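You operate a simulated robot arm through the tools that you are given. There is no shell and no other tool. Be economical: measure what you need, move in short steps, check, and stop when the job is done.

You are at the controls of a simulated two-armed robot. One attempt, no reset.

JOB
Restart the separator after the emergency stop and bring it up to speed.
Fine: draw the red stop out, start at 40%, then turn up to the slip's speed; it stays running.

Only the result counts: the job must be done as asked and must still hold three seconds after the hand-in. Knocking over, shifting, dropping, spilling or breaking anything else fails it.

ROBOT AND FRAMES
Two 7-joint arms with two-finger parallel grippers on one trunk, on a base that drives. Base frame: it is fixed to the floor where the robot stands at the start and does not move with it; the origin is under the middle of the robot, x ahead of it, y to its left, z up. Lengths are in m, angles in degrees, forces in N, time in s.
The left shoulder is at the start at [0.02, 0.17, 1.178], the right one opposite. With the tool pointing down near the work surface each hand reaches from about 0.1 to 0.66 m from the robot's upright axis, wherever it stands, measured 20 degrees to its own side. Places, roughly: separator emergency stop [0.7, 0.1, 0.8]; separator isolator [0.7, 0.1, 1.2]; separator job slip [0.8, -0.1, 1.1]; separator speed dial [0.7, -0.1, 1]; separator stop button [0.7, 0.1, 1]. Payload 3.8 kg a hand.
Tool frame (each hand has its own): the origin (TCP) lies between the finger pads and is the grasp point; the fingertips stand 0.03 m ahead of it; z points along the fingers, y is the line along which they close. The gripper opens to 0.11 m. The fingers are 0.02 m wide and 0.01 m thick; the gripper's body (0.048 by 0.112 m) begins 0.055 m behind the TCP.
Orientation is that of the tool frame in the base frame, as a unit quaternion [w, x, y, z]. With the fingers straight down and closing along the base's y, the tool's x points along the base's -x, its y along +y and its z along -z.

CONTROLS
- The arms move only by the tool arm_command. It takes "left_increments", "right_increments" or both (then of equal length, played together; a hand with none holds still); each is a list of rows, each an object (a shift or turn left out is 0, a gripper value left out holds the last) with "dp": the shift along the tool's x, y, z in m, a list of three; "rot": the turn, a rotation vector about the tool's x, y, z in degrees, a list of three; "grip": the opening in per cent of the stroke, from 0 (shut) to 100 (fully open). In form: [{"dp": [tx, ty, tz], "rot": [ax, ay, az], "grip": grip}, ...]. A call has 1 to 8 rows; each row is the pose to reach, as a shift and turn from the pose commanded when the call began, along the tool's axes at that moment. Each row takes 0.2 s and may step no farther than 0.05 m and 8.6 degrees from the row before; otherwise, or with a gripper value out of range, the whole call is refused. A pose out of reach is approached as far as the arm can. The call stops where the force on the tool passes 40 N (or 10 N more than at its start, if that is more) or the arm is blocked; 0.2 s more then pass. The fingers move at their own pace (about 0.072 m/s each) and stop on an object; they squeeze with about 30 N. The grip force told is the motor's: it shows also when the fingers shut on nothing. Time passes only in rows, and 0.2 s behind the last, so rows that repeat a pose let the fingers close. The reply holds the time, the measured pose of the TCP, the force on the tool along the base axes, the opening and the grip force, in the units named above and with some noise, with the torque about the TCP (base axes, N m) and any sound that the robot's microphone picked up.
- Cameras (640 x 400 px; columns grow to the right, rows downward): "scene" is now at [0.1122, 0.0072, 1.3434]; the picture's right is [0.09, -1.00, 0.00], its down [-0.44, -0.04, -0.90] and it looks along [0.89, 0.08, -0.44] (base axes); focal length 286 px, centre (320, 200). "left" rides on the left gripper at [0.072, -0.017, -0.103] in its tool frame; the picture's right is [0.23, 0.97, 0.00], its down [-0.76, 0.18, -0.62] and it looks along [-0.61, 0.14, 0.78] (tool axes); focal length 222 px, centre (320, 200). "right" rides on the right gripper at [0.072, 0.017, -0.103] in its tool frame; the picture's right is [-0.23, 0.97, 0.00], its down [-0.76, -0.18, -0.62] and it looks along [-0.61, -0.14, 0.78] (tool axes); focal length 222 px, centre (320, 200). There is no depth. A picture from a camera that has moved, and an enlarged one, comes with that camera's place and axes in the base frame and with its lens.
- get_image(camera): a new picture of that camera. The clock stands still meanwhile.
- lift_body(by): slides the trunk up (or, below 0, down) by that many m; the arms and the scene camera ride with it, the base frame stays. It gives what a move gives, with no picture.
- roll_base(legs): drives the robot by 1 to 6 legs, each [ahead, turn to the left] in m and degrees, along the robot's own axes; the way and the turn of a leg run together, so that a leg with both is an arc; at most 1.5 m and 180 degrees a leg. The arms and the cameras ride along, it lands a little off, and it stops where it bumps. It gives what a move gives.
- pan_tilt(pan, tilt): turns the head with the scene camera to pan (to the left, within 80 degrees either way) and tilt (down, from -29 to 69), counted from straight ahead of the robot. It gives what a move gives.
- enlarge(camera, box): a new picture of the part [left, top, right, bottom] of that camera's present view, enlarged. The clock stands still meanwhile.
- hand_in(): hands the job in; it is judged then, once.

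Go step by step. Nothing tells you exact positions but the pictures and the camera data: compare them with the known pose of the tool, close in by small moves and look again before you grip or let go. The budget is 120 turns and 100 pictures, counting those below and the enlarged ones. Unless the task says otherwise, let go and move clear before handing in, and close with one line.

The tools are called after "Emit:" as name(argument=value, ...) on one line, values as JSON. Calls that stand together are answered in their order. arm_command: Moves the arms, as the interface text tells. Its arguments: {"type":"object","properties":{"left_increments":{"type":"array","items":{"type":"object","properties":{"dp":{"type":"array","items":{"type":"number"}},"rot":{"type":"array","items":{"type":"number"}},"grip":{"type":"number"}}}},"right_increments":{"type":"array","items":{"type":"object","properties":{"dp":{"type":"array","items":{"type":"number"}},"rot":{"type":"array","items":{"type":"number"}},"grip":{"type":"number"}}}}},"required":[]} The other tools are called the same way: lift_body (by) slides the trunk up or down; roll_base (legs) drives the base; pan_tilt (pan, tilt) turns the head that bears the scene camera; get_image (camera) takes a picture; enlarge (camera, box) takes an enlarged picture of a part of a camera's view; hand_in () hands the job in.

At the start:

```text
t: 0.0
left_tcp_pos: [0.5054, 0.2387, 1.0093]
left_tool_rot: [0.0, -0.001, 1.0, 0.0]
left_force: [-0.3, 0.6, 0.4]
left_wrist_torque: [0.0, 0.0, -0.02]
left_width: 0.1099
left_finger_force: 0.0
right_tcp_pos: [0.4643, -0.146, 0.9964]
right_tool_rot: [0.0, 0.0, 1.0, 0.0]
right_force: [0.1, -0.3, 0.2]
right_wrist_torque: [0.01, 0.0, 0.0]
right_width: 0.11
right_finger_force: 0.1
trunk travel left (down, up): [-0.275, 0.295]
robot x, y, heading: [-0.0018, -0.002, 0.1]
head pan, tilt: [5.4, 26.3]
```

scene: 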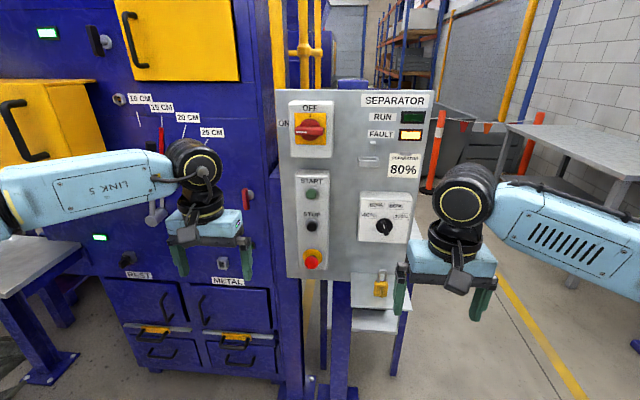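
right: 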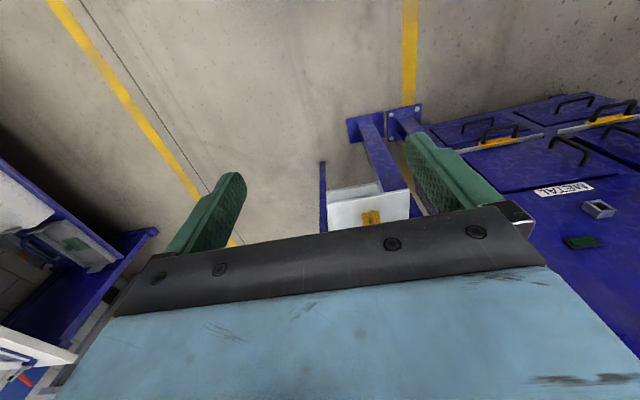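
left: 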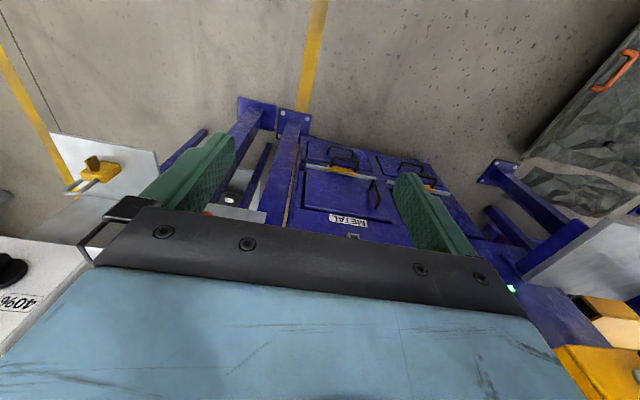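

I see the separator panel with an isolator, start/stop buttons, red emergency stop, and a speed dial, with a slip reading 80%. I'll enlarge the panel to read details.

Emit:
enlarge(camera="scene", box=[270, 80, 440, 186])

Emit:
enlarge(camera="scene", box=[270, 170, 440, 276])

```text
3.76 times, centred on (355, 133) of scene
camera zoom: at [0.1122, 0.0072, 1.3434], right [0.09, -1.0, 0.0], down [-0.44, -0.04, -0.9], along [0.89, 0.08, -0.44], focal length 1076 px, centre (188, 452)
```

zoom: 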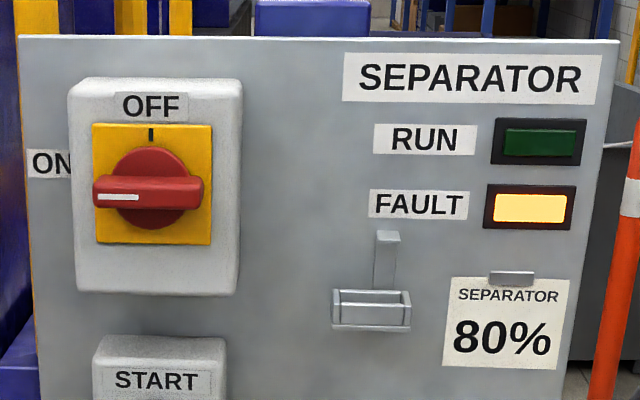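

```text
3.76 times, centred on (355, 223) of scene
camera zoom: at [0.1122, 0.0072, 1.3434], right [0.09, -1.0, 0.0], down [-0.44, -0.04, -0.9], along [0.89, 0.08, -0.44], focal length 1076 px, centre (188, 113)
```

zoom: 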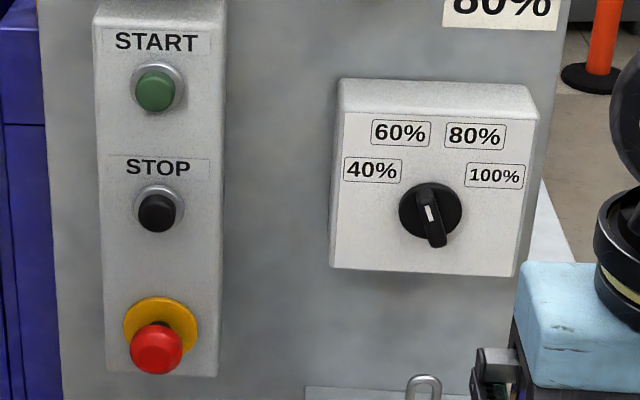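

The isolator is on, the fault lamp is lit, and the dial pointer sits somewhere near the middle or 60%. I put the dial at about [0.7, -0.09, 0.99] and the e-stop at about [0.7, 0.085, 0.86]. I'll pitch both hands forward to face the panel.

Emit:
arm_command(left_increments=[{"dp": [0.02, 0, 0], "rot": [0, -8.5, 0]}, {"dp": [0.04, 0, 0], "rot": [0, -17, 0]}, {"dp": [0.06, 0, 0], "rot": [0, -25.5, 0]}, {"dp": [0.06, 0, 0], "rot": [0, -34, 0]}, {"dp": [0.06, 0, 0], "rot": [0, -42.5, 0]}, {"dp": [0.06, 0, 0], "rot": [0, -51, 0]}, {"dp": [0.06, 0, 0], "rot": [0, -59.5, 0]}, {"dp": [0.06, 0, 0], "rot": [0, -68, 0]}], right_increments=[{"dp": [0, 0, 0], "rot": [0, -8.5, 0]}, {"dp": [0, 0, 0], "rot": [0, -17, 0]}, {"dp": [0, 0, 0], "rot": [0, -25.5, 0]}, {"dp": [0, 0, 0], "rot": [0, -34, 0]}, {"dp": [0, 0, 0], "rot": [0, -42.5, 0]}, {"dp": [0, 0, 0], "rot": [0, -51, 0]}, {"dp": [0, 0, 0], "rot": [0, -59.5, 0]}, {"dp": [0, 0, 0], "rot": [0, -68, 0]}])

Emit:
arm_command(left_increments=[{"rot": [0, -8, 0]}, {"rot": [0, -16, 0]}, {"rot": [0, -22, 0]}, {"rot": [0, -22, 0]}], right_increments=[{"rot": [0, -8, 0]}, {"rot": [0, -16, 0]}, {"rot": [0, -22, 0]}, {"rot": [0, -22, 0]}])

Emit:
get_image(camera="scene")

Emit:
get_image(camera="right")

Emit:
get_image(camera="left")

```text
t: 1.8
left_tcp_pos: [0.446, 0.2369, 1.0098]
left_tool_rot: [0.488, 0.0, 0.873, -0.002]
left_force: [-0.7, 0.1, -0.1]
left_wrist_torque: [-0.03, -0.01, 0.03]
left_width: 0.11
left_finger_force: 0.0
left hand out of reach, approached as far as the arm can: row 7, 8
right_tcp_pos: [0.4622, -0.1465, 0.9959]
right_tool_rot: [0.56, 0.0, 0.828, -0.001]
right_force: [0.3, -0.6, 0.1]
right_wrist_torque: [-0.01, -0.01, 0.02]
right_width: 0.1102
right_finger_force: 0.1
trunk travel left (down, up): [-0.275, 0.295]
robot x, y, heading: [-0.0014, -0.0017, 0.3]
head pan, tilt: [5.4, 26.3]
```

```text
t: 2.8
left_tcp_pos: [0.4502, 0.2419, 1.0323]
left_tool_rot: [0.516, 0.008, 0.856, -0.012]
left_force: [0.0, 0.1, -0.2]
left_wrist_torque: [0.02, 0.0, -0.01]
left_width: 0.1099
left_finger_force: 0.1
left hand out of reach, approached as far as the arm can: row 1, 2, 3, 4
right_tcp_pos: [0.4638, -0.1467, 0.9946]
right_tool_rot: [0.707, 0.0, 0.707, 0.0]
right_force: [-0.4, 0.1, -0.9]
right_wrist_torque: [-0.01, 0.02, 0.01]
right_width: 0.11
right_finger_force: 0.1
trunk travel left (down, up): [-0.275, 0.295]
robot x, y, heading: [0.0001, 0.0028, -0.2]
head pan, tilt: [5.4, 26.3]
```

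```text
94 pictures are left
camera scene: at [0.1122, 0.0072, 1.3434], right [0.09, -1.0, 0.0], down [-0.44, -0.04, -0.9], along [0.89, 0.08, -0.44], focal length 286 px, centre (320, 200)
```

scene: 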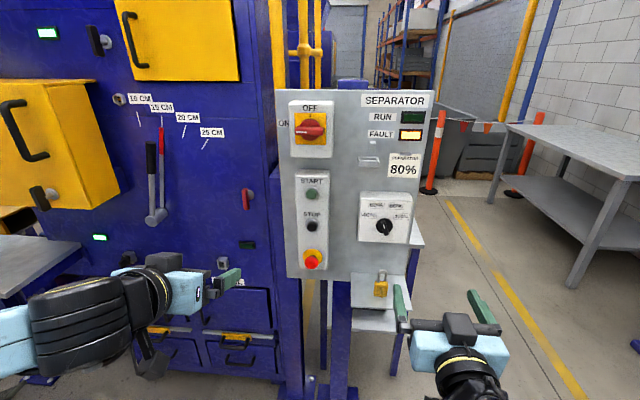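

```text
93 pictures are left
camera right: at [0.36, -0.1298, 0.9233], right [0.0, 0.97, 0.23], down [-0.62, -0.18, 0.76], along [0.78, -0.14, 0.61], focal length 222 px, centre (320, 200)
```

right: 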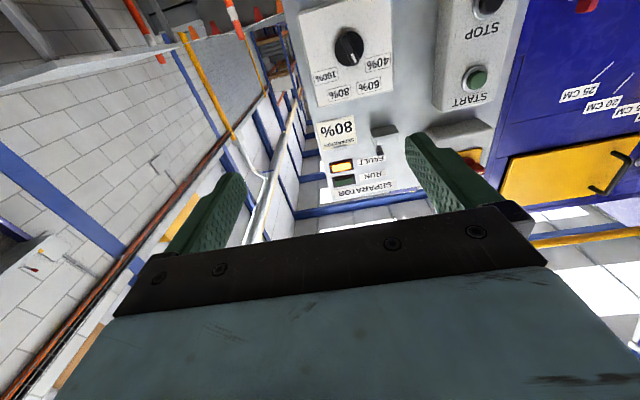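

```text
92 pictures are left
camera left: at [0.323, 0.2288, 1.0161], right [-0.08, 0.97, -0.21], down [-0.19, 0.2, 0.96], along [0.98, 0.12, 0.17], focal length 222 px, centre (320, 200)
```

left: 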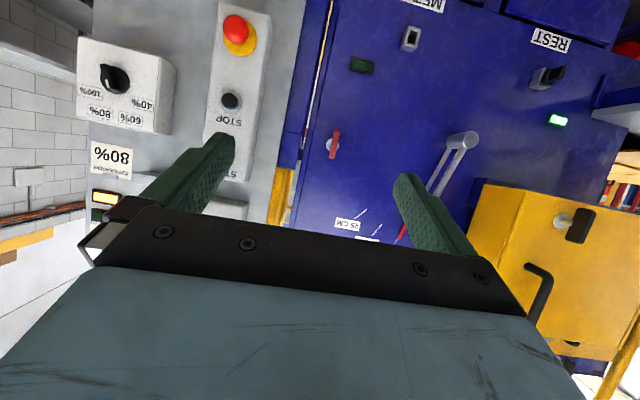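

The right hand is level. I triangulate the dial knob at about [0.75, -0.097, 0.96] and the e-stop head at about [0.73, 0.087, 0.845]. The left hand couldn't pitch fully here, so I'll move it forward and down first.

Emit:
arm_command(left_increments=[{"dp": [0.017, -0.025, 0.03]}, {"dp": [0.035, -0.05, 0.06]}, {"dp": [0.05, -0.075, 0.09]}])

Emit:
arm_command(left_increments=[{"rot": [0, -8, 0]}, {"rot": [0, -16, 0]}, {"rot": [0, -16, 0]}])

```text
t: 3.6
left_tcp_pos: [0.4942, 0.1622, 1.0131]
left_tool_rot: [0.509, 0.008, 0.861, -0.013]
left_force: [0.9, -0.2, -0.1]
left_wrist_torque: [0.01, 0.04, 0.02]
left_width: 0.1101
left_finger_force: 0.0
left hand out of reach, approached as far as the arm can: row 1, 2, 3
right_tcp_pos: [0.4661, -0.1475, 0.9924]
right_tool_rot: [0.705, 0.0, 0.709, 0.002]
right_force: [0.5, -0.6, 0.1]
right_wrist_torque: [-0.02, -0.06, 0.05]
right_width: 0.1103
right_finger_force: 0.0
trunk travel left (down, up): [-0.275, 0.295]
robot x, y, heading: [-0.0011, 0.004, -0.1]
head pan, tilt: [5.4, 26.3]
```

```text
t: 4.4
left_tcp_pos: [0.4918, 0.1633, 1.0136]
left_tool_rot: [0.51, 0.007, 0.86, -0.014]
left_force: [-0.1, -0.1, 0.1]
left_wrist_torque: [0.01, -0.02, -0.02]
left_width: 0.1101
left_finger_force: 0.2
left hand out of reach, approached as far as the arm can: row 1, 2, 3
right_tcp_pos: [0.4642, -0.1467, 0.995]
right_tool_rot: [0.707, 0.0, 0.707, 0.0]
right_force: [-0.1, -0.2, 0.6]
right_wrist_torque: [0.0, 0.01, 0.02]
right_width: 0.1097
right_finger_force: 0.1
trunk travel left (down, up): [-0.275, 0.295]
robot x, y, heading: [0.0007, 0.0012, 0.1]
head pan, tilt: [5.4, 26.3]
```

The left wrist is at a limit, so I'll park it out to the left and use the right hand for everything.

Emit:
arm_command(left_increments=[{"dp": [0, 0.04, -0.02], "rot": [0, 8, 0]}, {"dp": [0, 0.08, -0.04], "rot": [0, 16, 0]}, {"dp": [0, 0.12, -0.06], "rot": [0, 24, 0]}, {"dp": [0, 0.15, -0.08], "rot": [0, 32, 0]}, {"dp": [0, 0.15, -0.08], "rot": [0, 32, 0]}], right_increments=[{"dp": [0.03, 0.04, 0]}, {"dp": [0.06, 0.08, 0]}, {"dp": [0.09, 0.11, 0]}, {"dp": [0.12, 0.13, 0]}, {"dp": [0.14, 0.13, 0]}])

Emit:
get_image(camera="scene")

```text
t: 5.6
left_tcp_pos: [0.4257, 0.3171, 1.0497]
left_tool_rot: [0.253, 0.011, 0.967, -0.012]
left_force: [-0.2, -0.3, -0.4]
left_wrist_torque: [-0.04, 0.01, 0.03]
left_width: 0.11
left_finger_force: 0.1
right_tcp_pos: [0.4671, -0.015, 0.8567]
right_tool_rot: [0.707, 0.0, 0.707, 0.0]
right_force: [-0.1, 0.8, -0.5]
right_wrist_torque: [-0.01, 0.01, 0.0]
right_width: 0.1101
right_finger_force: 0.1
trunk travel left (down, up): [-0.275, 0.295]
robot x, y, heading: [-0.0014, 0.0025, -0.0]
head pan, tilt: [5.4, 26.3]
```

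```text
91 pictures are left
camera scene: at [0.1123, 0.0069, 1.3433], right [0.09, -1.0, 0.0], down [-0.44, -0.04, -0.9], along [0.89, 0.08, -0.44], focal length 286 px, centre (320, 200)
```

scene: 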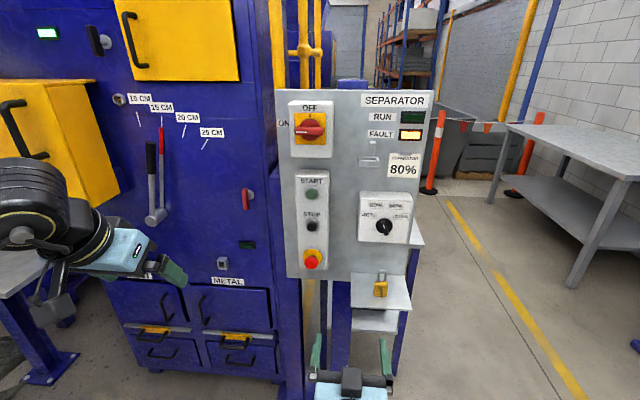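

The path is clear. I'll move the right hand in front of the e-stop with a narrower opening.

Emit:
arm_command(right_increments=[{"dp": [0.006, 0.035, 0.03], "grip": 65}, {"dp": [0.012, 0.07, 0.06]}, {"dp": [0.012, 0.102, 0.09]}, {"dp": [0.012, 0.102, 0.12]}, {"dp": [0.012, 0.102, 0.12]}])

Emit:
get_image(camera="right")

Emit:
get_image(camera="scene")

```text
t: 6.8
left_tcp_pos: [0.4258, 0.3167, 1.0489]
left_tool_rot: [0.253, 0.011, 0.967, -0.013]
left_force: [-0.7, -1.1, -0.1]
left_wrist_torque: [-0.01, -0.04, 0.02]
left_width: 0.11
left_finger_force: 0.0
right_tcp_pos: [0.5832, 0.0777, 0.8398]
right_tool_rot: [0.704, -0.003, 0.71, -0.005]
right_force: [-0.3, 1.0, 0.0]
right_wrist_torque: [0.0, -0.02, 0.0]
right_width: 0.0717
right_finger_force: 0.0
trunk travel left (down, up): [-0.275, 0.295]
robot x, y, heading: [-0.0004, -0.0046, 0.2]
head pan, tilt: [5.4, 26.3]
```

```text
90 pictures are left
camera right: at [0.4784, 0.0942, 0.7673], right [0.01, 0.98, 0.22], down [-0.62, -0.17, 0.77], along [0.79, -0.14, 0.6], focal length 222 px, centre (320, 200)
```

right: 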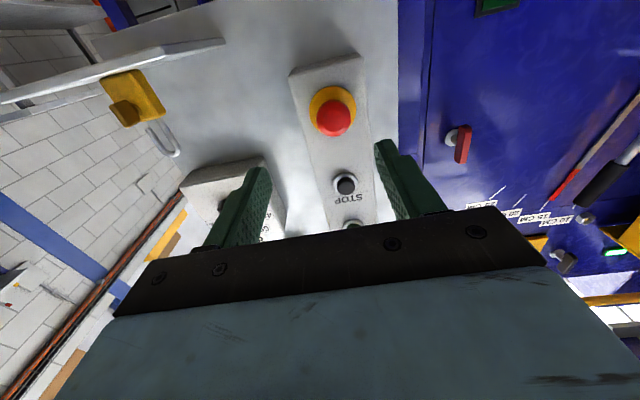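

```text
89 pictures are left
camera scene: at [0.112, 0.0075, 1.3434], right [0.09, -1.0, 0.0], down [-0.44, -0.04, -0.9], along [0.89, 0.08, -0.44], focal length 286 px, centre (320, 200)
```

scene: 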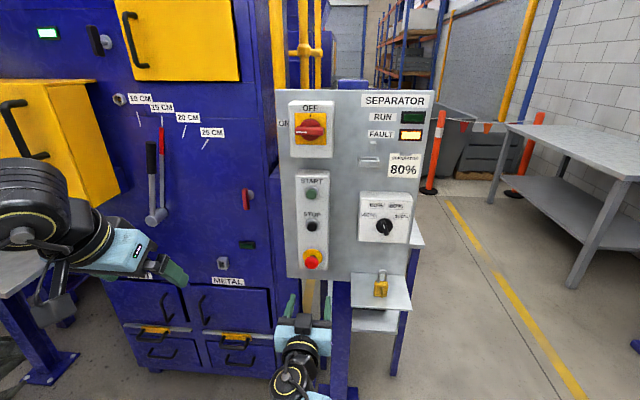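

The e-stop head is at about [0.73, 0.091, 0.848]. I'll align to it and come closer.

Emit:
arm_command(right_increments=[{"dp": [-0.006, 0.012, 0.03]}, {"dp": [-0.008, 0.012, 0.06]}, {"dp": [-0.008, 0.012, 0.09]}, {"dp": [-0.008, 0.012, 0.09]}])

Emit:
get_image(camera="right")

Emit:
enlarge(camera="scene", box=[260, 220, 380, 295])

```text
t: 8.0
left_tcp_pos: [0.4259, 0.3171, 1.0496]
left_tool_rot: [0.253, 0.011, 0.967, -0.012]
left_force: [-0.1, 0.8, -0.4]
left_wrist_torque: [0.0, 0.01, -0.01]
left_width: 0.1102
left_finger_force: 0.0
right_tcp_pos: [0.6521, 0.0309, 0.8493]
right_tool_rot: [0.707, 0.002, 0.706, -0.044]
right_force: [-0.6, -0.2, 0.3]
right_wrist_torque: [0.0, 0.0, -0.02]
right_width: 0.0715
right_finger_force: 0.0
right hand out of reach, approached as far as the arm can: row 2, 3, 4
trunk travel left (down, up): [-0.275, 0.295]
robot x, y, heading: [0.0018, -0.0015, -0.1]
head pan, tilt: [5.4, 26.3]
stopped in row 4 (right hand): the arm was blocked; the commanded pose is now the measured one
```

```text
88 pictures are left
camera right: at [0.5502, 0.0498, 0.7761], right [0.06, 0.98, 0.17], down [-0.63, -0.09, 0.77], along [0.77, -0.15, 0.62], focal length 222 px, centre (320, 200)
```

right: 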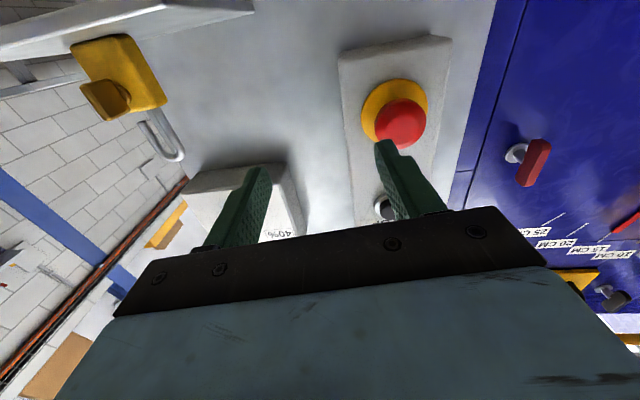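

```text
5.33 times, centred on (320, 258) of scene
camera zoom: at [0.1124, 0.0071, 1.3433], right [0.09, -1.0, 0.0], down [-0.44, -0.04, -0.9], along [0.89, 0.08, -0.44], focal length 1524 px, centre (320, -107)
```

zoom: 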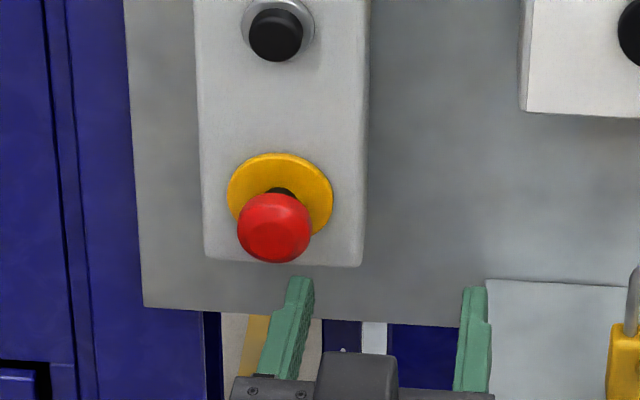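

The right arm is at its reach limit here. I'll back the hand off and drive the base a little closer.

Emit:
arm_command(right_increments=[{"dp": [0, -0.01, -0.05]}, {"dp": [0, -0.02, -0.1]}, {"dp": [0, -0.03, -0.15]}, {"dp": [0, -0.03, -0.18]}])

Emit:
roll_base(legs=[[0.14, 0]])

Emit:
get_image(camera="scene")

Emit:
get_image(camera="right")

```text
refused: row 1 steps farther than a row can; nothing moved
```

```text
t: 9.0
left_tcp_pos: [0.4626, 0.316, 1.0529]
left_tool_rot: [0.256, 0.011, 0.967, -0.011]
left_force: [0.4, 0.1, 0.1]
left_wrist_torque: [0.01, 0.01, 0.0]
left_width: 0.1103
left_finger_force: 0.1
right_tcp_pos: [0.6861, 0.0345, 0.8498]
right_tool_rot: [0.71, -0.006, 0.703, -0.039]
right_force: [-58.0, -8.1, 17.4]
right_wrist_torque: [0.57, -0.17, 2.13]
right_width: 0.066
right_finger_force: 0.1
trunk travel left (down, up): [-0.275, 0.295]
robot x, y, heading: [0.0391, 0.0023, 0.2]
head pan, tilt: [5.4, 26.3]
stopped in leg 1: the force on the tool passed its limit at 515 N (the readings are from after the stop); the commanded pose is now the measured one
```

```text
86 pictures are left
camera scene: at [0.1462, 0.0059, 1.3441], right [0.1, -1.0, 0.0], down [-0.44, -0.04, -0.9], along [0.9, 0.09, -0.44], focal length 286 px, centre (320, 200)
```

scene: 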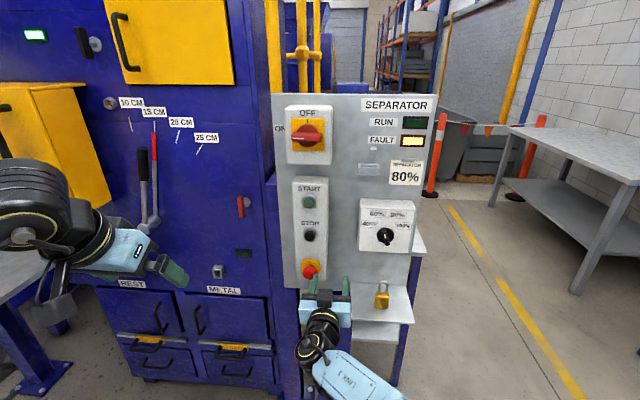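

```text
85 pictures are left
camera right: at [0.5837, 0.0513, 0.7759], right [0.04, 0.99, 0.16], down [-0.64, -0.1, 0.76], along [0.77, -0.14, 0.62], focal length 222 px, centre (320, 200)
```

right: 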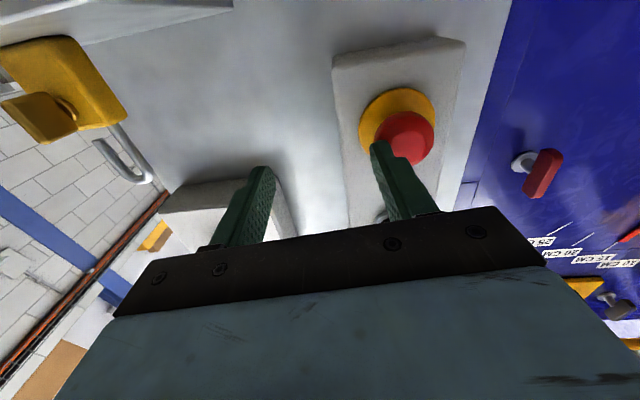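

The retract was refused, so driving forward pressed a finger against the e-stop. I shouldn't have sent those together. Nothing looks displaced, and I'm retracting with smaller steps now.

Emit:
arm_command(right_increments=[{"dp": [0, 0, -0.04]}, {"dp": [0, 0, -0.08]}, {"dp": [0, 0, -0.12]}, {"dp": [0, 0, -0.16]}, {"dp": [0, 0, -0.2]}, {"dp": [0, 0, -0.2]}])

Emit:
enlarge(camera="scene", box=[270, 80, 440, 300])

```text
t: 10.4
left_tcp_pos: [0.4704, 0.3172, 1.0496]
left_tool_rot: [0.254, 0.012, 0.967, -0.013]
left_force: [-0.1, 0.5, -0.4]
left_wrist_torque: [0.03, 0.01, 0.0]
left_width: 0.1099
left_finger_force: 0.0
right_tcp_pos: [0.4887, 0.0453, 0.8472]
right_tool_rot: [0.706, -0.008, 0.707, -0.04]
right_force: [0.6, -0.3, -0.5]
right_wrist_torque: [-0.02, -0.02, 0.01]
right_width: 0.0711
right_finger_force: 0.0
trunk travel left (down, up): [-0.275, 0.295]
robot x, y, heading: [0.0424, -0.0025, -0.1]
head pan, tilt: [5.4, 26.3]
```

```text
1.82 times, centred on (355, 190) of scene
camera zoom: at [0.156, 0.0072, 1.3433], right [0.1, -1.0, 0.0], down [-0.44, -0.04, -0.9], along [0.89, 0.09, -0.44], focal length 520 px, centre (256, 218)
```

zoom: 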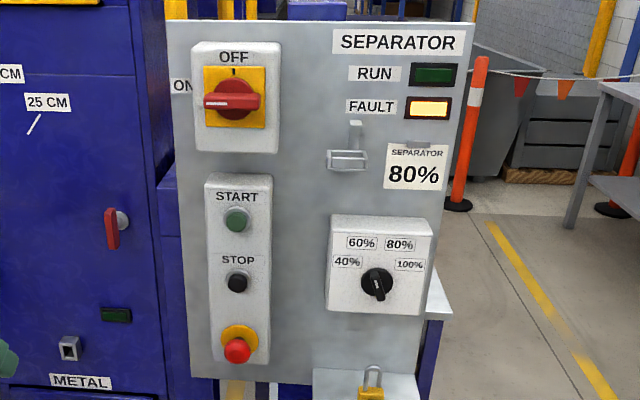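

Everything is intact and the hand is clear, so I'll drive 0.11 m ahead.

Emit:
roll_base(legs=[[0.11, 0]])

```text
t: 11.6
left_tcp_pos: [0.5812, 0.3178, 1.0476]
left_tool_rot: [0.253, 0.011, 0.967, -0.013]
left_force: [0.5, -0.2, 0.4]
left_wrist_torque: [-0.01, 0.02, 0.02]
left_width: 0.1103
left_finger_force: 0.1
right_tcp_pos: [0.6002, 0.0462, 0.8461]
right_tool_rot: [0.706, -0.006, 0.707, -0.04]
right_force: [-0.5, 0.2, 0.0]
right_wrist_torque: [-0.02, -0.02, -0.02]
right_width: 0.0714
right_finger_force: 0.1
trunk travel left (down, up): [-0.275, 0.295]
robot x, y, heading: [0.1534, 0.0008, 0.4]
head pan, tilt: [5.4, 26.3]
```

I'll straighten the hand and line it up with the e-stop.

Emit:
arm_command(right_increments=[{"dp": [0, 0.022, 0], "rot": [-1.3, 0, 1.9]}, {"dp": [0, 0.044, 0], "rot": [-2.7, 0, 3.8]}, {"dp": [0, 0.044, 0.02], "rot": [-2.7, 0, 3.8]}, {"dp": [0, 0.044, 0.02], "rot": [-2.7, 0, 3.8]}])

Emit:
get_image(camera="right")

Emit:
get_image(camera="scene")

```text
t: 12.6
left_tcp_pos: [0.5799, 0.3168, 1.0497]
left_tool_rot: [0.253, 0.01, 0.967, -0.012]
left_force: [0.1, -0.1, -0.6]
left_wrist_torque: [0.0, 0.0, 0.01]
left_width: 0.1101
left_finger_force: 0.0
right_tcp_pos: [0.621, 0.0906, 0.846]
right_tool_rot: [0.707, 0.0, 0.707, 0.001]
right_force: [-0.2, -0.1, 0.7]
right_wrist_torque: [0.0, -0.03, -0.02]
right_width: 0.0715
right_finger_force: 0.1
trunk travel left (down, up): [-0.275, 0.295]
robot x, y, heading: [0.1549, 0.0019, -0.1]
head pan, tilt: [5.4, 26.3]
```

```text
83 pictures are left
camera right: at [0.5179, 0.1081, 0.7734], right [0.0, 0.97, 0.23], down [-0.62, -0.18, 0.76], along [0.78, -0.14, 0.61], focal length 222 px, centre (320, 200)
```

right: 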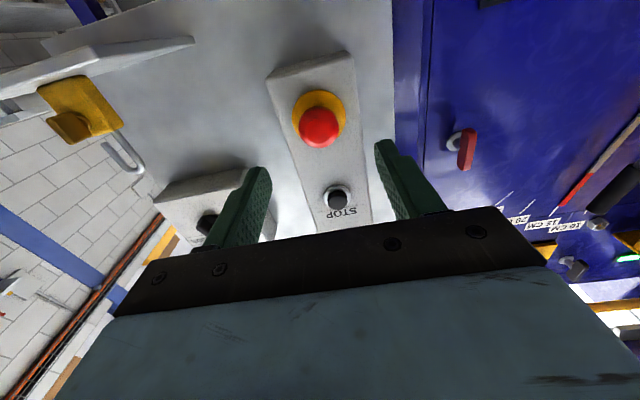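

```text
82 pictures are left
camera scene: at [0.2665, 0.0074, 1.3434], right [0.1, -1.0, 0.0], down [-0.44, -0.04, -0.9], along [0.89, 0.09, -0.44], focal length 286 px, centre (320, 200)
```

scene: 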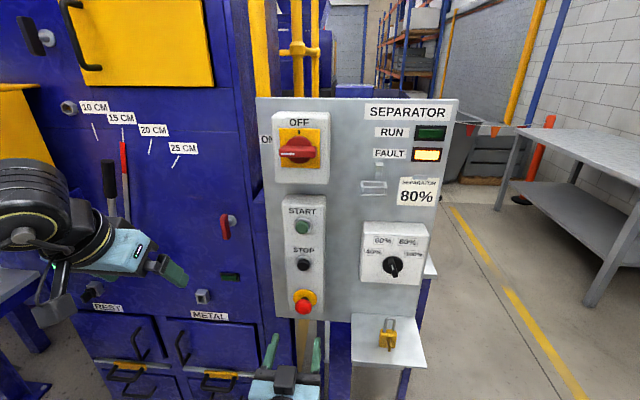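

The e-stop head is at about [0.726, 0.091, 0.851]. I'll advance so the open fingers straddle it.

Emit:
arm_command(right_increments=[{"dp": [-0.005, 0, 0.035]}, {"dp": [-0.005, 0, 0.065]}, {"dp": [-0.005, 0, 0.085]}, {"dp": [-0.005, 0, 0.085]}])

Emit:
get_image(camera="right")

Emit:
enlarge(camera="scene", box=[240, 260, 370, 341])

```text
t: 13.6
left_tcp_pos: [0.5811, 0.3167, 1.0486]
left_tool_rot: [0.252, 0.01, 0.968, -0.012]
left_force: [0.1, 0.1, 0.1]
left_wrist_torque: [0.01, 0.0, 0.0]
left_width: 0.1099
left_finger_force: 0.1
right_tcp_pos: [0.7072, 0.089, 0.8483]
right_tool_rot: [0.707, 0.0, 0.707, 0.001]
right_force: [0.3, 0.8, -0.1]
right_wrist_torque: [0.01, -0.02, -0.01]
right_width: 0.0717
right_finger_force: 0.0
trunk travel left (down, up): [-0.275, 0.295]
robot x, y, heading: [0.1568, -0.0018, 0.1]
head pan, tilt: [5.4, 26.3]
```

```text
81 pictures are left
camera right: at [0.6031, 0.1047, 0.7774], right [0.0, 0.97, 0.23], down [-0.62, -0.18, 0.76], along [0.78, -0.14, 0.61], focal length 222 px, centre (320, 200)
```

right: 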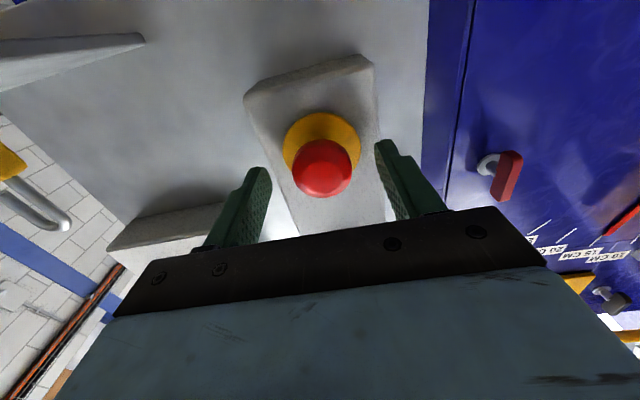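

```text
4.92 times, centred on (305, 300) of scene
camera zoom: at [0.2666, 0.0073, 1.3434], right [0.1, -1.0, 0.0], down [-0.44, -0.04, -0.9], along [0.89, 0.09, -0.44], focal length 1407 px, centre (394, -295)
```

zoom: 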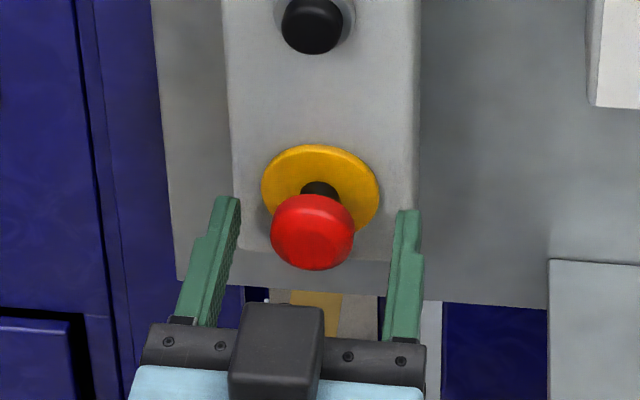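

The head at x≈0.725 sits between the fingers. I'll advance a touch and close.

Emit:
arm_command(right_increments=[{"dp": [0, 0.001, 0.008]}, {"dp": [0, 0.001, 0.008], "grip": 0}, {"dp": [0, 0.001, 0.008], "grip": 0}, {"dp": [0, 0.001, 0.008], "grip": 0}, {"dp": [0, 0.001, 0.008], "grip": 0}])

Emit:
get_image(camera="right")

```text
t: 14.8
left_tcp_pos: [0.5812, 0.3164, 1.0489]
left_tool_rot: [0.253, 0.01, 0.967, -0.013]
left_force: [-0.1, -0.8, -0.5]
left_wrist_torque: [0.03, 0.02, 0.02]
left_width: 0.11
left_finger_force: 0.1
right_tcp_pos: [0.7134, 0.0891, 0.8492]
right_tool_rot: [0.706, 0.001, 0.708, 0.001]
right_force: [1.7, 5.6, -0.7]
right_wrist_torque: [0.07, 0.14, -0.23]
right_width: 0.0369
right_finger_force: 45.0
trunk travel left (down, up): [-0.275, 0.295]
robot x, y, heading: [0.1537, -0.0007, 0.0]
head pan, tilt: [5.4, 26.3]
```

```text
79 pictures are left
camera right: at [0.6105, 0.1062, 0.7775], right [0.0, 0.97, 0.23], down [-0.62, -0.18, 0.76], along [0.78, -0.14, 0.61], focal length 222 px, centre (320, 200)
```

right: 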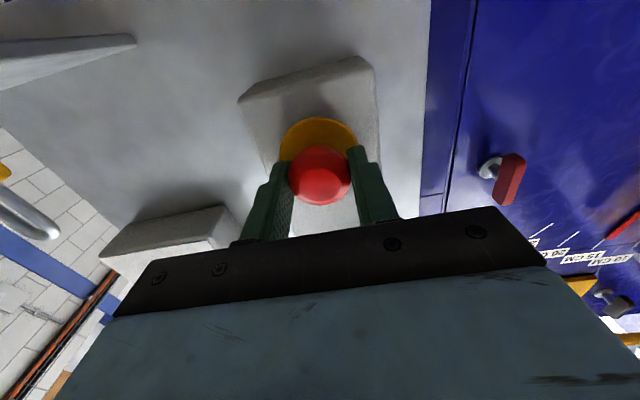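

Gripped on a 37 mm head. Pulling straight out in small steps.

Emit:
arm_command(right_increments=[{"dp": [0, 0, -0.003]}, {"dp": [0, 0, -0.006]}, {"dp": [0, 0, -0.009]}, {"dp": [0, 0, -0.012]}])

Emit:
enlarge(camera="scene", box=[240, 90, 470, 341])

```text
t: 15.8
left_tcp_pos: [0.5824, 0.3169, 1.0477]
left_tool_rot: [0.252, 0.01, 0.968, -0.012]
left_force: [0.3, 0.5, -0.1]
left_wrist_torque: [0.02, 0.0, 0.0]
left_width: 0.1098
left_finger_force: 0.0
right_tcp_pos: [0.705, 0.0895, 0.8502]
right_tool_rot: [0.707, 0.0, 0.707, 0.001]
right_force: [17.8, 5.1, 3.2]
right_wrist_torque: [0.04, 0.5, -0.04]
right_width: 0.0369
right_finger_force: 44.7
trunk travel left (down, up): [-0.275, 0.295]
robot x, y, heading: [0.1574, -0.0031, 0.2]
head pan, tilt: [5.4, 26.3]
```

```text
1.59 times, centred on (355, 216) of scene
camera zoom: at [0.2687, 0.0079, 1.3432], right [0.1, -1.0, 0.0], down [-0.44, -0.04, -0.9], along [0.89, 0.09, -0.44], focal length 455 px, centre (264, 175)
```

zoom: 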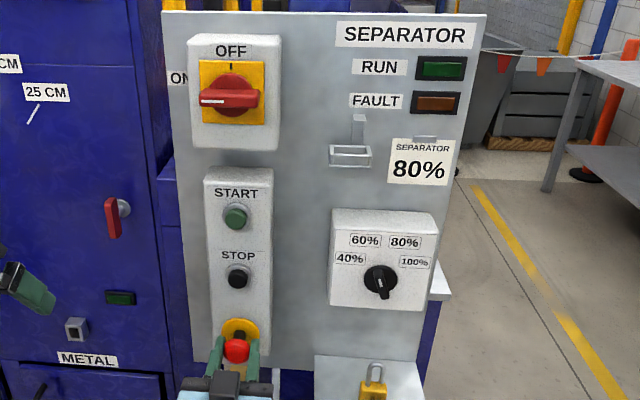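

The fault lamp went out, so the stop is drawn. I'll release it and back away.

Emit:
arm_command(right_increments=[{"dp": [0, 0, 0.001], "grip": 65}, {"dp": [0, 0, 0.001], "grip": 65}, {"dp": [0, 0, 0.001], "grip": 65}, {"dp": [0, 0, -0.04]}, {"dp": [0, 0, -0.08]}, {"dp": [0, 0, -0.12]}, {"dp": [0, 0, -0.12]}])

Emit:
enlarge(camera="scene", box=[240, 90, 470, 341])

Emit:
enlarge(camera="scene", box=[350, 215, 440, 290])

```text
t: 17.4
left_tcp_pos: [0.5808, 0.3166, 1.0483]
left_tool_rot: [0.254, 0.01, 0.967, -0.012]
left_force: [0.7, -0.3, 0.6]
left_wrist_torque: [-0.02, 0.0, 0.02]
left_width: 0.11
left_finger_force: 0.0
right_tcp_pos: [0.5824, 0.0891, 0.8481]
right_tool_rot: [0.707, 0.001, 0.708, 0.001]
right_force: [0.8, -0.2, 0.1]
right_wrist_torque: [0.05, 0.02, -0.02]
right_width: 0.0714
right_finger_force: 0.1
trunk travel left (down, up): [-0.275, 0.295]
robot x, y, heading: [0.157, -0.0017, -0.0]
head pan, tilt: [5.4, 26.3]
```

```text
1.59 times, centred on (355, 216) of scene
camera zoom: at [0.267, 0.0075, 1.3433], right [0.1, -1.0, 0.0], down [-0.44, -0.04, -0.9], along [0.89, 0.09, -0.44], focal length 455 px, centre (264, 175)
```

zoom: 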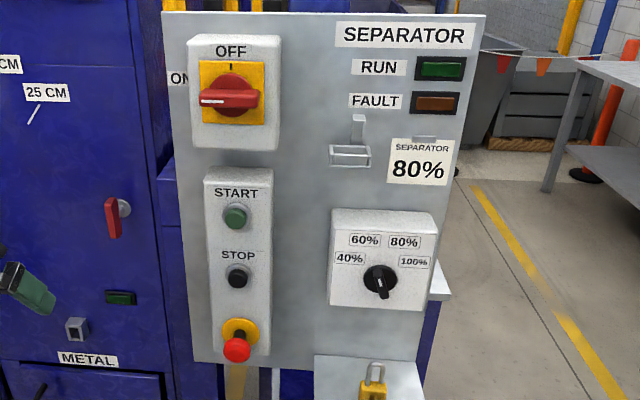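

```text
5.33 times, centred on (395, 252) of scene
camera zoom: at [0.267, 0.0075, 1.3433], right [0.1, -1.0, 0.0], down [-0.44, -0.04, -0.9], along [0.89, 0.09, -0.44], focal length 1524 px, centre (-80, -80)
```

zoom: 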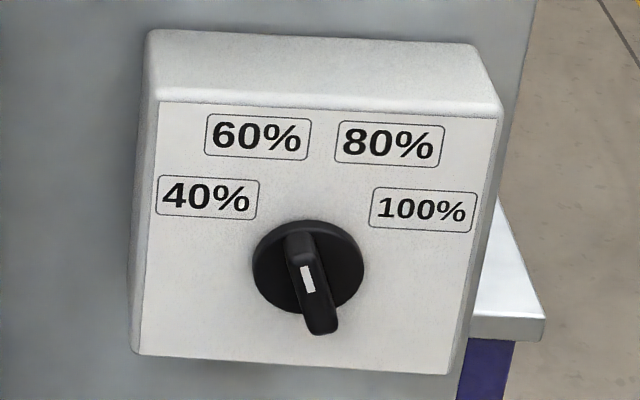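

The stop stays out, and the lamp is off. Next I'll take the right hand to the front of the dial and look at the pointer.

Emit:
arm_command(right_increments=[{"dp": [-0.022, -0.037, 0]}, {"dp": [-0.044, -0.074, 0]}, {"dp": [-0.066, -0.111, 0]}, {"dp": [-0.088, -0.148, 0]}, {"dp": [-0.11, -0.186, 0]}, {"dp": [-0.112, -0.186, 0.02]}, {"dp": [-0.112, -0.186, 0.02]}])

Emit:
get_image(camera="right")

Emit:
enlarge(camera="right", box=[240, 60, 400, 160])

```text
t: 19.0
left_tcp_pos: [0.581, 0.3162, 1.0487]
left_tool_rot: [0.253, 0.011, 0.967, -0.013]
left_force: [0.4, -0.3, -0.9]
left_wrist_torque: [-0.01, 0.0, -0.01]
left_width: 0.11
left_finger_force: 0.2
right_tcp_pos: [0.6024, -0.0965, 0.9635]
right_tool_rot: [0.707, 0.001, 0.707, 0.0]
right_force: [-0.8, -1.1, 0.3]
right_wrist_torque: [0.02, -0.04, 0.03]
right_width: 0.0716
right_finger_force: 0.0
trunk travel left (down, up): [-0.275, 0.295]
robot x, y, heading: [0.1557, 0.0016, 0.1]
head pan, tilt: [5.4, 26.3]
```

```text
75 pictures are left
camera right: at [0.4988, -0.0805, 0.891], right [0.0, 0.97, 0.23], down [-0.62, -0.18, 0.76], along [0.78, -0.14, 0.61], focal length 222 px, centre (320, 200)
```

right: 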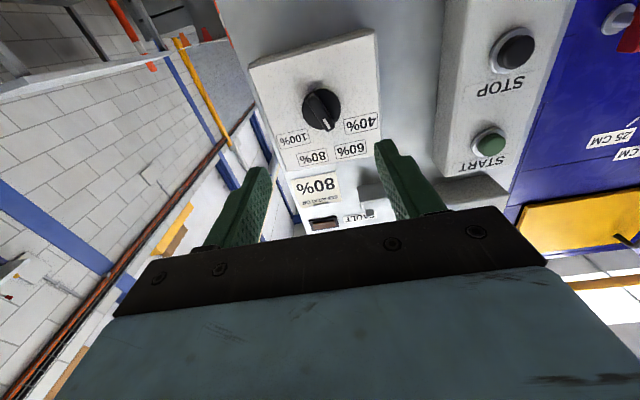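

```text
4.00 times, centred on (320, 110) of right
camera zoom: at [0.4988, -0.0805, 0.891], right [0.0, 0.97, 0.23], down [-0.62, -0.18, 0.76], along [0.78, -0.14, 0.61], focal length 888 px, centre (320, 560)
```

zoom: 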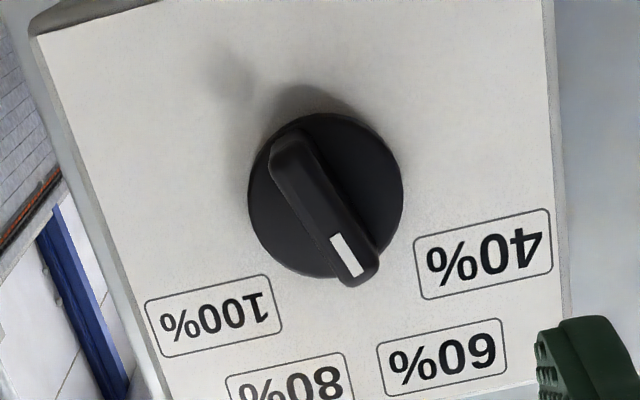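

The pointer is tilted left of vertical, at 60%. The bar is centred at about [0.736, -0.095, 0.9635]. I'll roll the hand 20° to match it and approach.

Emit:
arm_command(right_increments=[{"dp": [0, 0.0015, 0.02], "rot": [0, 0, -7], "grip": 40}, {"dp": [0, 0.0015, 0.04], "rot": [0, 0, -14]}, {"dp": [0, 0.0015, 0.06], "rot": [0, 0, -20]}, {"dp": [0, 0.0015, 0.08], "rot": [0, 0, -20]}, {"dp": [0, 0.0015, 0.08], "rot": [0, 0, -20]}])

Emit:
get_image(camera="right")

Emit:
enlarge(camera="scene", box=[340, 215, 450, 290])

```text
t: 20.2
left_tcp_pos: [0.582, 0.3164, 1.0482]
left_tool_rot: [0.253, 0.011, 0.967, -0.011]
left_force: [-0.2, 0.1, -0.6]
left_wrist_torque: [0.01, -0.01, 0.01]
left_width: 0.1098
left_finger_force: 0.1
right_tcp_pos: [0.6831, -0.092, 0.963]
right_tool_rot: [0.696, -0.123, 0.697, -0.121]
right_force: [-0.2, 0.5, 0.2]
right_wrist_torque: [0.0, 0.0, 0.01]
right_width: 0.0443
right_finger_force: 0.0
trunk travel left (down, up): [-0.275, 0.295]
robot x, y, heading: [0.1578, -0.0, 0.3]
head pan, tilt: [5.4, 26.3]
```

```text
73 pictures are left
camera right: at [0.5795, -0.1009, 0.8891], right [0.0, 0.99, -0.12], down [-0.62, 0.09, 0.78], along [0.78, 0.07, 0.62], focal length 222 px, centre (320, 200)
```

right: 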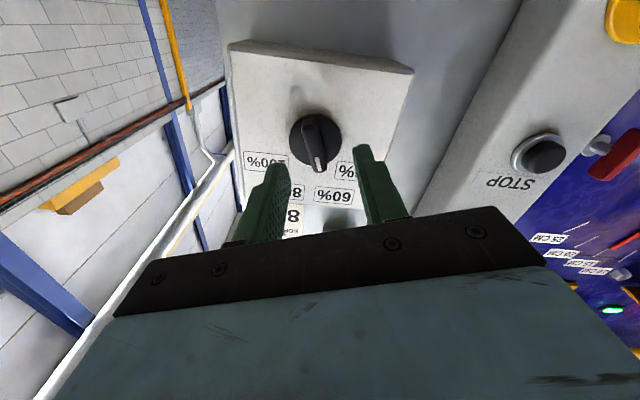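

```text
5.33 times, centred on (395, 252) of scene
camera zoom: at [0.2666, 0.0073, 1.3434], right [0.1, -1.0, 0.0], down [-0.44, -0.04, -0.9], along [0.89, 0.09, -0.44], focal length 1524 px, centre (-80, -80)
```

zoom: 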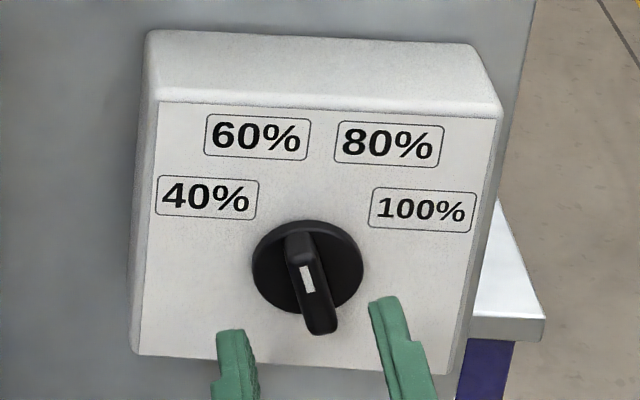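

The roll matches the bar. I'll advance 3 cm and check before closing.

Emit:
arm_command(right_increments=[{"dp": [0, -0.001, 0.015]}, {"dp": [0, -0.001, 0.03]}, {"dp": [0, -0.001, 0.03]}])

Emit:
enlarge(camera="right", box=[200, 80, 440, 230])

Emit:
enlarge(camera="scene", box=[340, 215, 450, 290])

```text
t: 21.0
left_tcp_pos: [0.5805, 0.3175, 1.0484]
left_tool_rot: [0.253, 0.01, 0.967, -0.012]
left_force: [-0.5, -0.5, -0.3]
left_wrist_torque: [-0.01, -0.03, -0.02]
left_width: 0.1098
left_finger_force: 0.0
right_tcp_pos: [0.7138, -0.096, 0.9609]
right_tool_rot: [0.696, -0.123, 0.696, -0.123]
right_force: [-0.2, -1.0, -0.5]
right_wrist_torque: [-0.01, 0.01, -0.02]
right_width: 0.0439
right_finger_force: 0.1
trunk travel left (down, up): [-0.275, 0.295]
robot x, y, heading: [0.1576, 0.0042, -0.0]
head pan, tilt: [5.4, 26.3]
```

```text
2.67 times, centred on (320, 155) of right
camera zoom: at [0.6099, -0.105, 0.8873], right [0.0, 0.99, -0.12], down [-0.62, 0.09, 0.78], along [0.78, 0.07, 0.62], focal length 592 px, centre (320, 320)
```

zoom: 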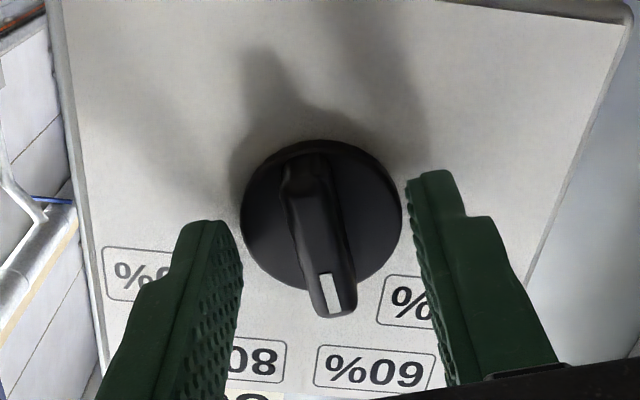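

```text
5.33 times, centred on (395, 252) of scene
camera zoom: at [0.2666, 0.0073, 1.3434], right [0.1, -1.0, 0.0], down [-0.44, -0.04, -0.9], along [0.89, 0.09, -0.44], focal length 1524 px, centre (-80, -80)
```

zoom: 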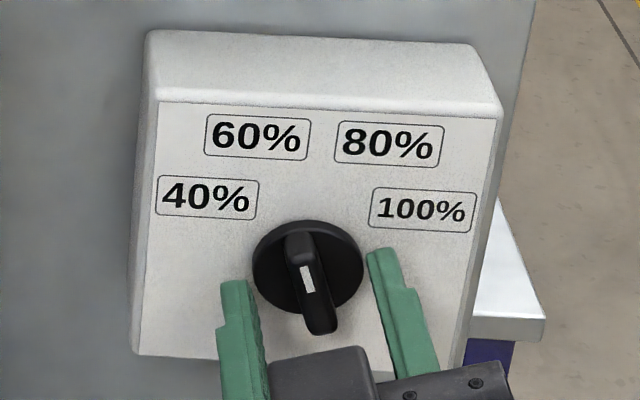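

The bar is centred between the fingers, so I'll close.

Emit:
arm_command(right_increments=[{"grip": 0}, {"grip": 0}, {"grip": 0}])

Emit:
enlarge(camera="right", box=[200, 80, 440, 230])

```text
t: 21.8
left_tcp_pos: [0.5817, 0.3164, 1.0489]
left_tool_rot: [0.253, 0.011, 0.967, -0.012]
left_force: [-0.8, 0.0, -0.4]
left_wrist_torque: [0.01, -0.01, 0.05]
left_width: 0.1099
left_finger_force: 0.1
right_tcp_pos: [0.7134, -0.0957, 0.9608]
right_tool_rot: [0.696, -0.123, 0.697, -0.122]
right_force: [1.4, 0.3, 1.5]
right_wrist_torque: [0.0, 0.08, -0.12]
right_width: 0.0118
right_finger_force: 44.7
trunk travel left (down, up): [-0.275, 0.295]
robot x, y, heading: [0.1549, -0.0039, 0.1]
head pan, tilt: [5.4, 26.3]
```

```text
2.67 times, centred on (320, 155) of right
camera zoom: at [0.6099, -0.105, 0.8873], right [0.0, 0.99, -0.12], down [-0.62, 0.09, 0.78], along [0.78, 0.07, 0.62], focal length 592 px, centre (320, 320)
```

zoom: 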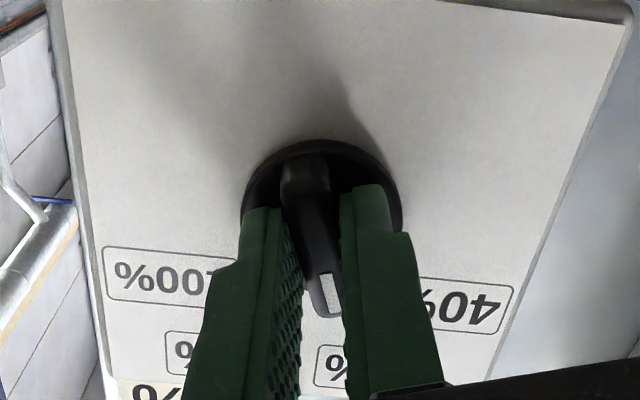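

Gripped firmly. I'll turn 40° left towards 40%.

Emit:
arm_command(right_increments=[{"rot": [0, 0, -8]}, {"rot": [0, 0, -16]}, {"rot": [0, 0, -24]}, {"rot": [0, 0, -32]}, {"rot": [0, 0, -40]}, {"rot": [0, 0, -40]}])

Emit:
enlarge(camera="scene", box=[340, 215, 450, 290])

Emit:
get_image(camera="right")

```text
t: 23.2
left_tcp_pos: [0.5802, 0.3153, 1.0502]
left_tool_rot: [0.253, 0.011, 0.967, -0.013]
left_force: [-0.5, -0.1, 0.1]
left_wrist_torque: [-0.01, 0.05, 0.03]
left_width: 0.1102
left_finger_force: 0.0
right_tcp_pos: [0.7144, -0.096, 0.9621]
right_tool_rot: [0.612, -0.354, 0.612, -0.354]
right_force: [-1.5, -2.8, 7.3]
right_wrist_torque: [0.03, 0.27, -0.79]
right_width: 0.0118
right_finger_force: 44.4
trunk travel left (down, up): [-0.275, 0.295]
robot x, y, heading: [0.1538, -0.0004, 0.1]
head pan, tilt: [5.4, 26.3]
```

```text
5.33 times, centred on (395, 252) of scene
camera zoom: at [0.266, 0.007, 1.3435], right [0.1, -1.0, 0.0], down [-0.44, -0.04, -0.9], along [0.89, 0.09, -0.44], focal length 1524 px, centre (-80, -80)
```

zoom: 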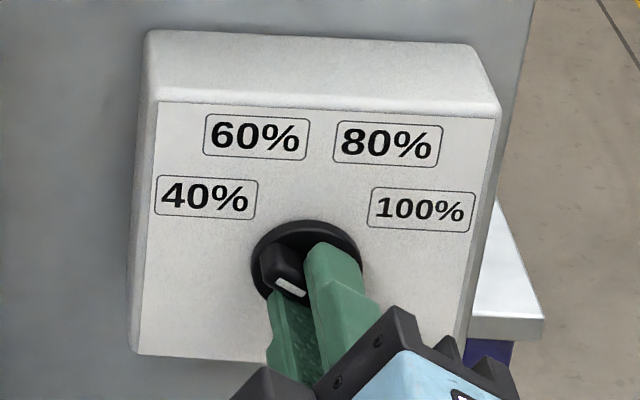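

```text
67 pictures are left
camera right: at [0.61, -0.1513, 0.9108], right [0.0, 0.68, -0.73], down [-0.62, 0.57, 0.53], along [0.78, 0.46, 0.43], focal length 222 px, centre (320, 200)
```

right: 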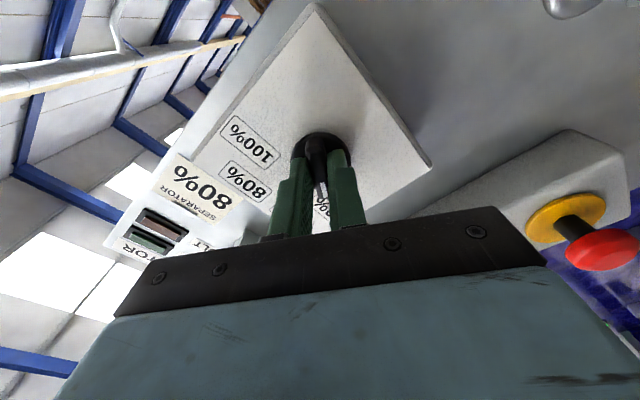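

The dial turned with the hand. I'll release, back off and read where the pointer settled.

Emit:
arm_command(right_increments=[{"grip": 40}, {"grip": 40}, {"grip": 40}, {"dp": [0, 0, -0.04]}, {"dp": [0, 0, -0.08]}, {"dp": [0, 0, -0.1]}, {"dp": [0, 0, -0.1]}])

Emit:
enlarge(camera="scene", box=[340, 215, 450, 290])

Emit:
get_image(camera="scene")

```text
t: 24.8
left_tcp_pos: [0.5805, 0.3165, 1.0484]
left_tool_rot: [0.253, 0.01, 0.967, -0.011]
left_force: [0.3, -0.1, 0.6]
left_wrist_torque: [0.01, 0.0, -0.02]
left_width: 0.1098
left_finger_force: 0.1
right_tcp_pos: [0.613, -0.0947, 0.9612]
right_tool_rot: [0.612, -0.353, 0.613, -0.354]
right_force: [0.2, 0.2, -0.4]
right_wrist_torque: [-0.02, -0.02, -0.04]
right_width: 0.044
right_finger_force: 0.2
trunk travel left (down, up): [-0.275, 0.295]
robot x, y, heading: [0.1562, -0.0007, -0.1]
head pan, tilt: [5.4, 26.3]
```

```text
5.33 times, centred on (395, 252) of scene
camera zoom: at [0.2668, 0.0074, 1.3433], right [0.1, -1.0, 0.0], down [-0.44, -0.04, -0.9], along [0.89, 0.09, -0.44], focal length 1524 px, centre (-80, -80)
```

zoom: 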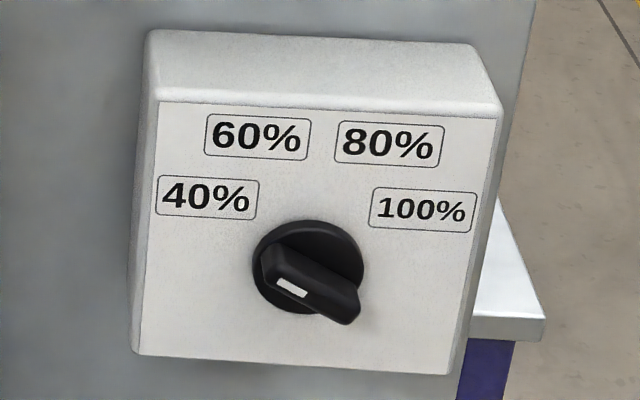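

```text
65 pictures are left
camera scene: at [0.2668, 0.0074, 1.3433], right [0.1, -1.0, 0.0], down [-0.44, -0.04, -0.9], along [0.89, 0.09, -0.44], focal length 286 px, centre (320, 200)
```

scene: 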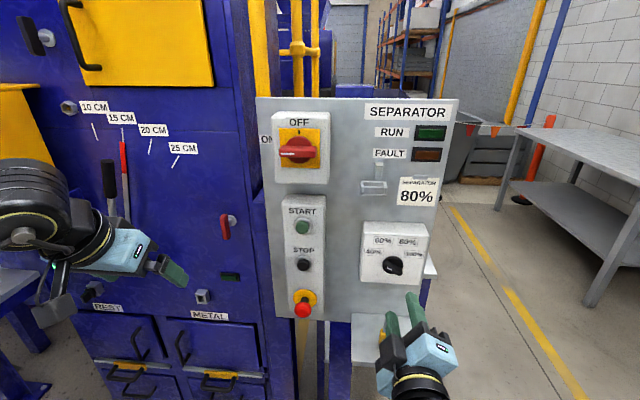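

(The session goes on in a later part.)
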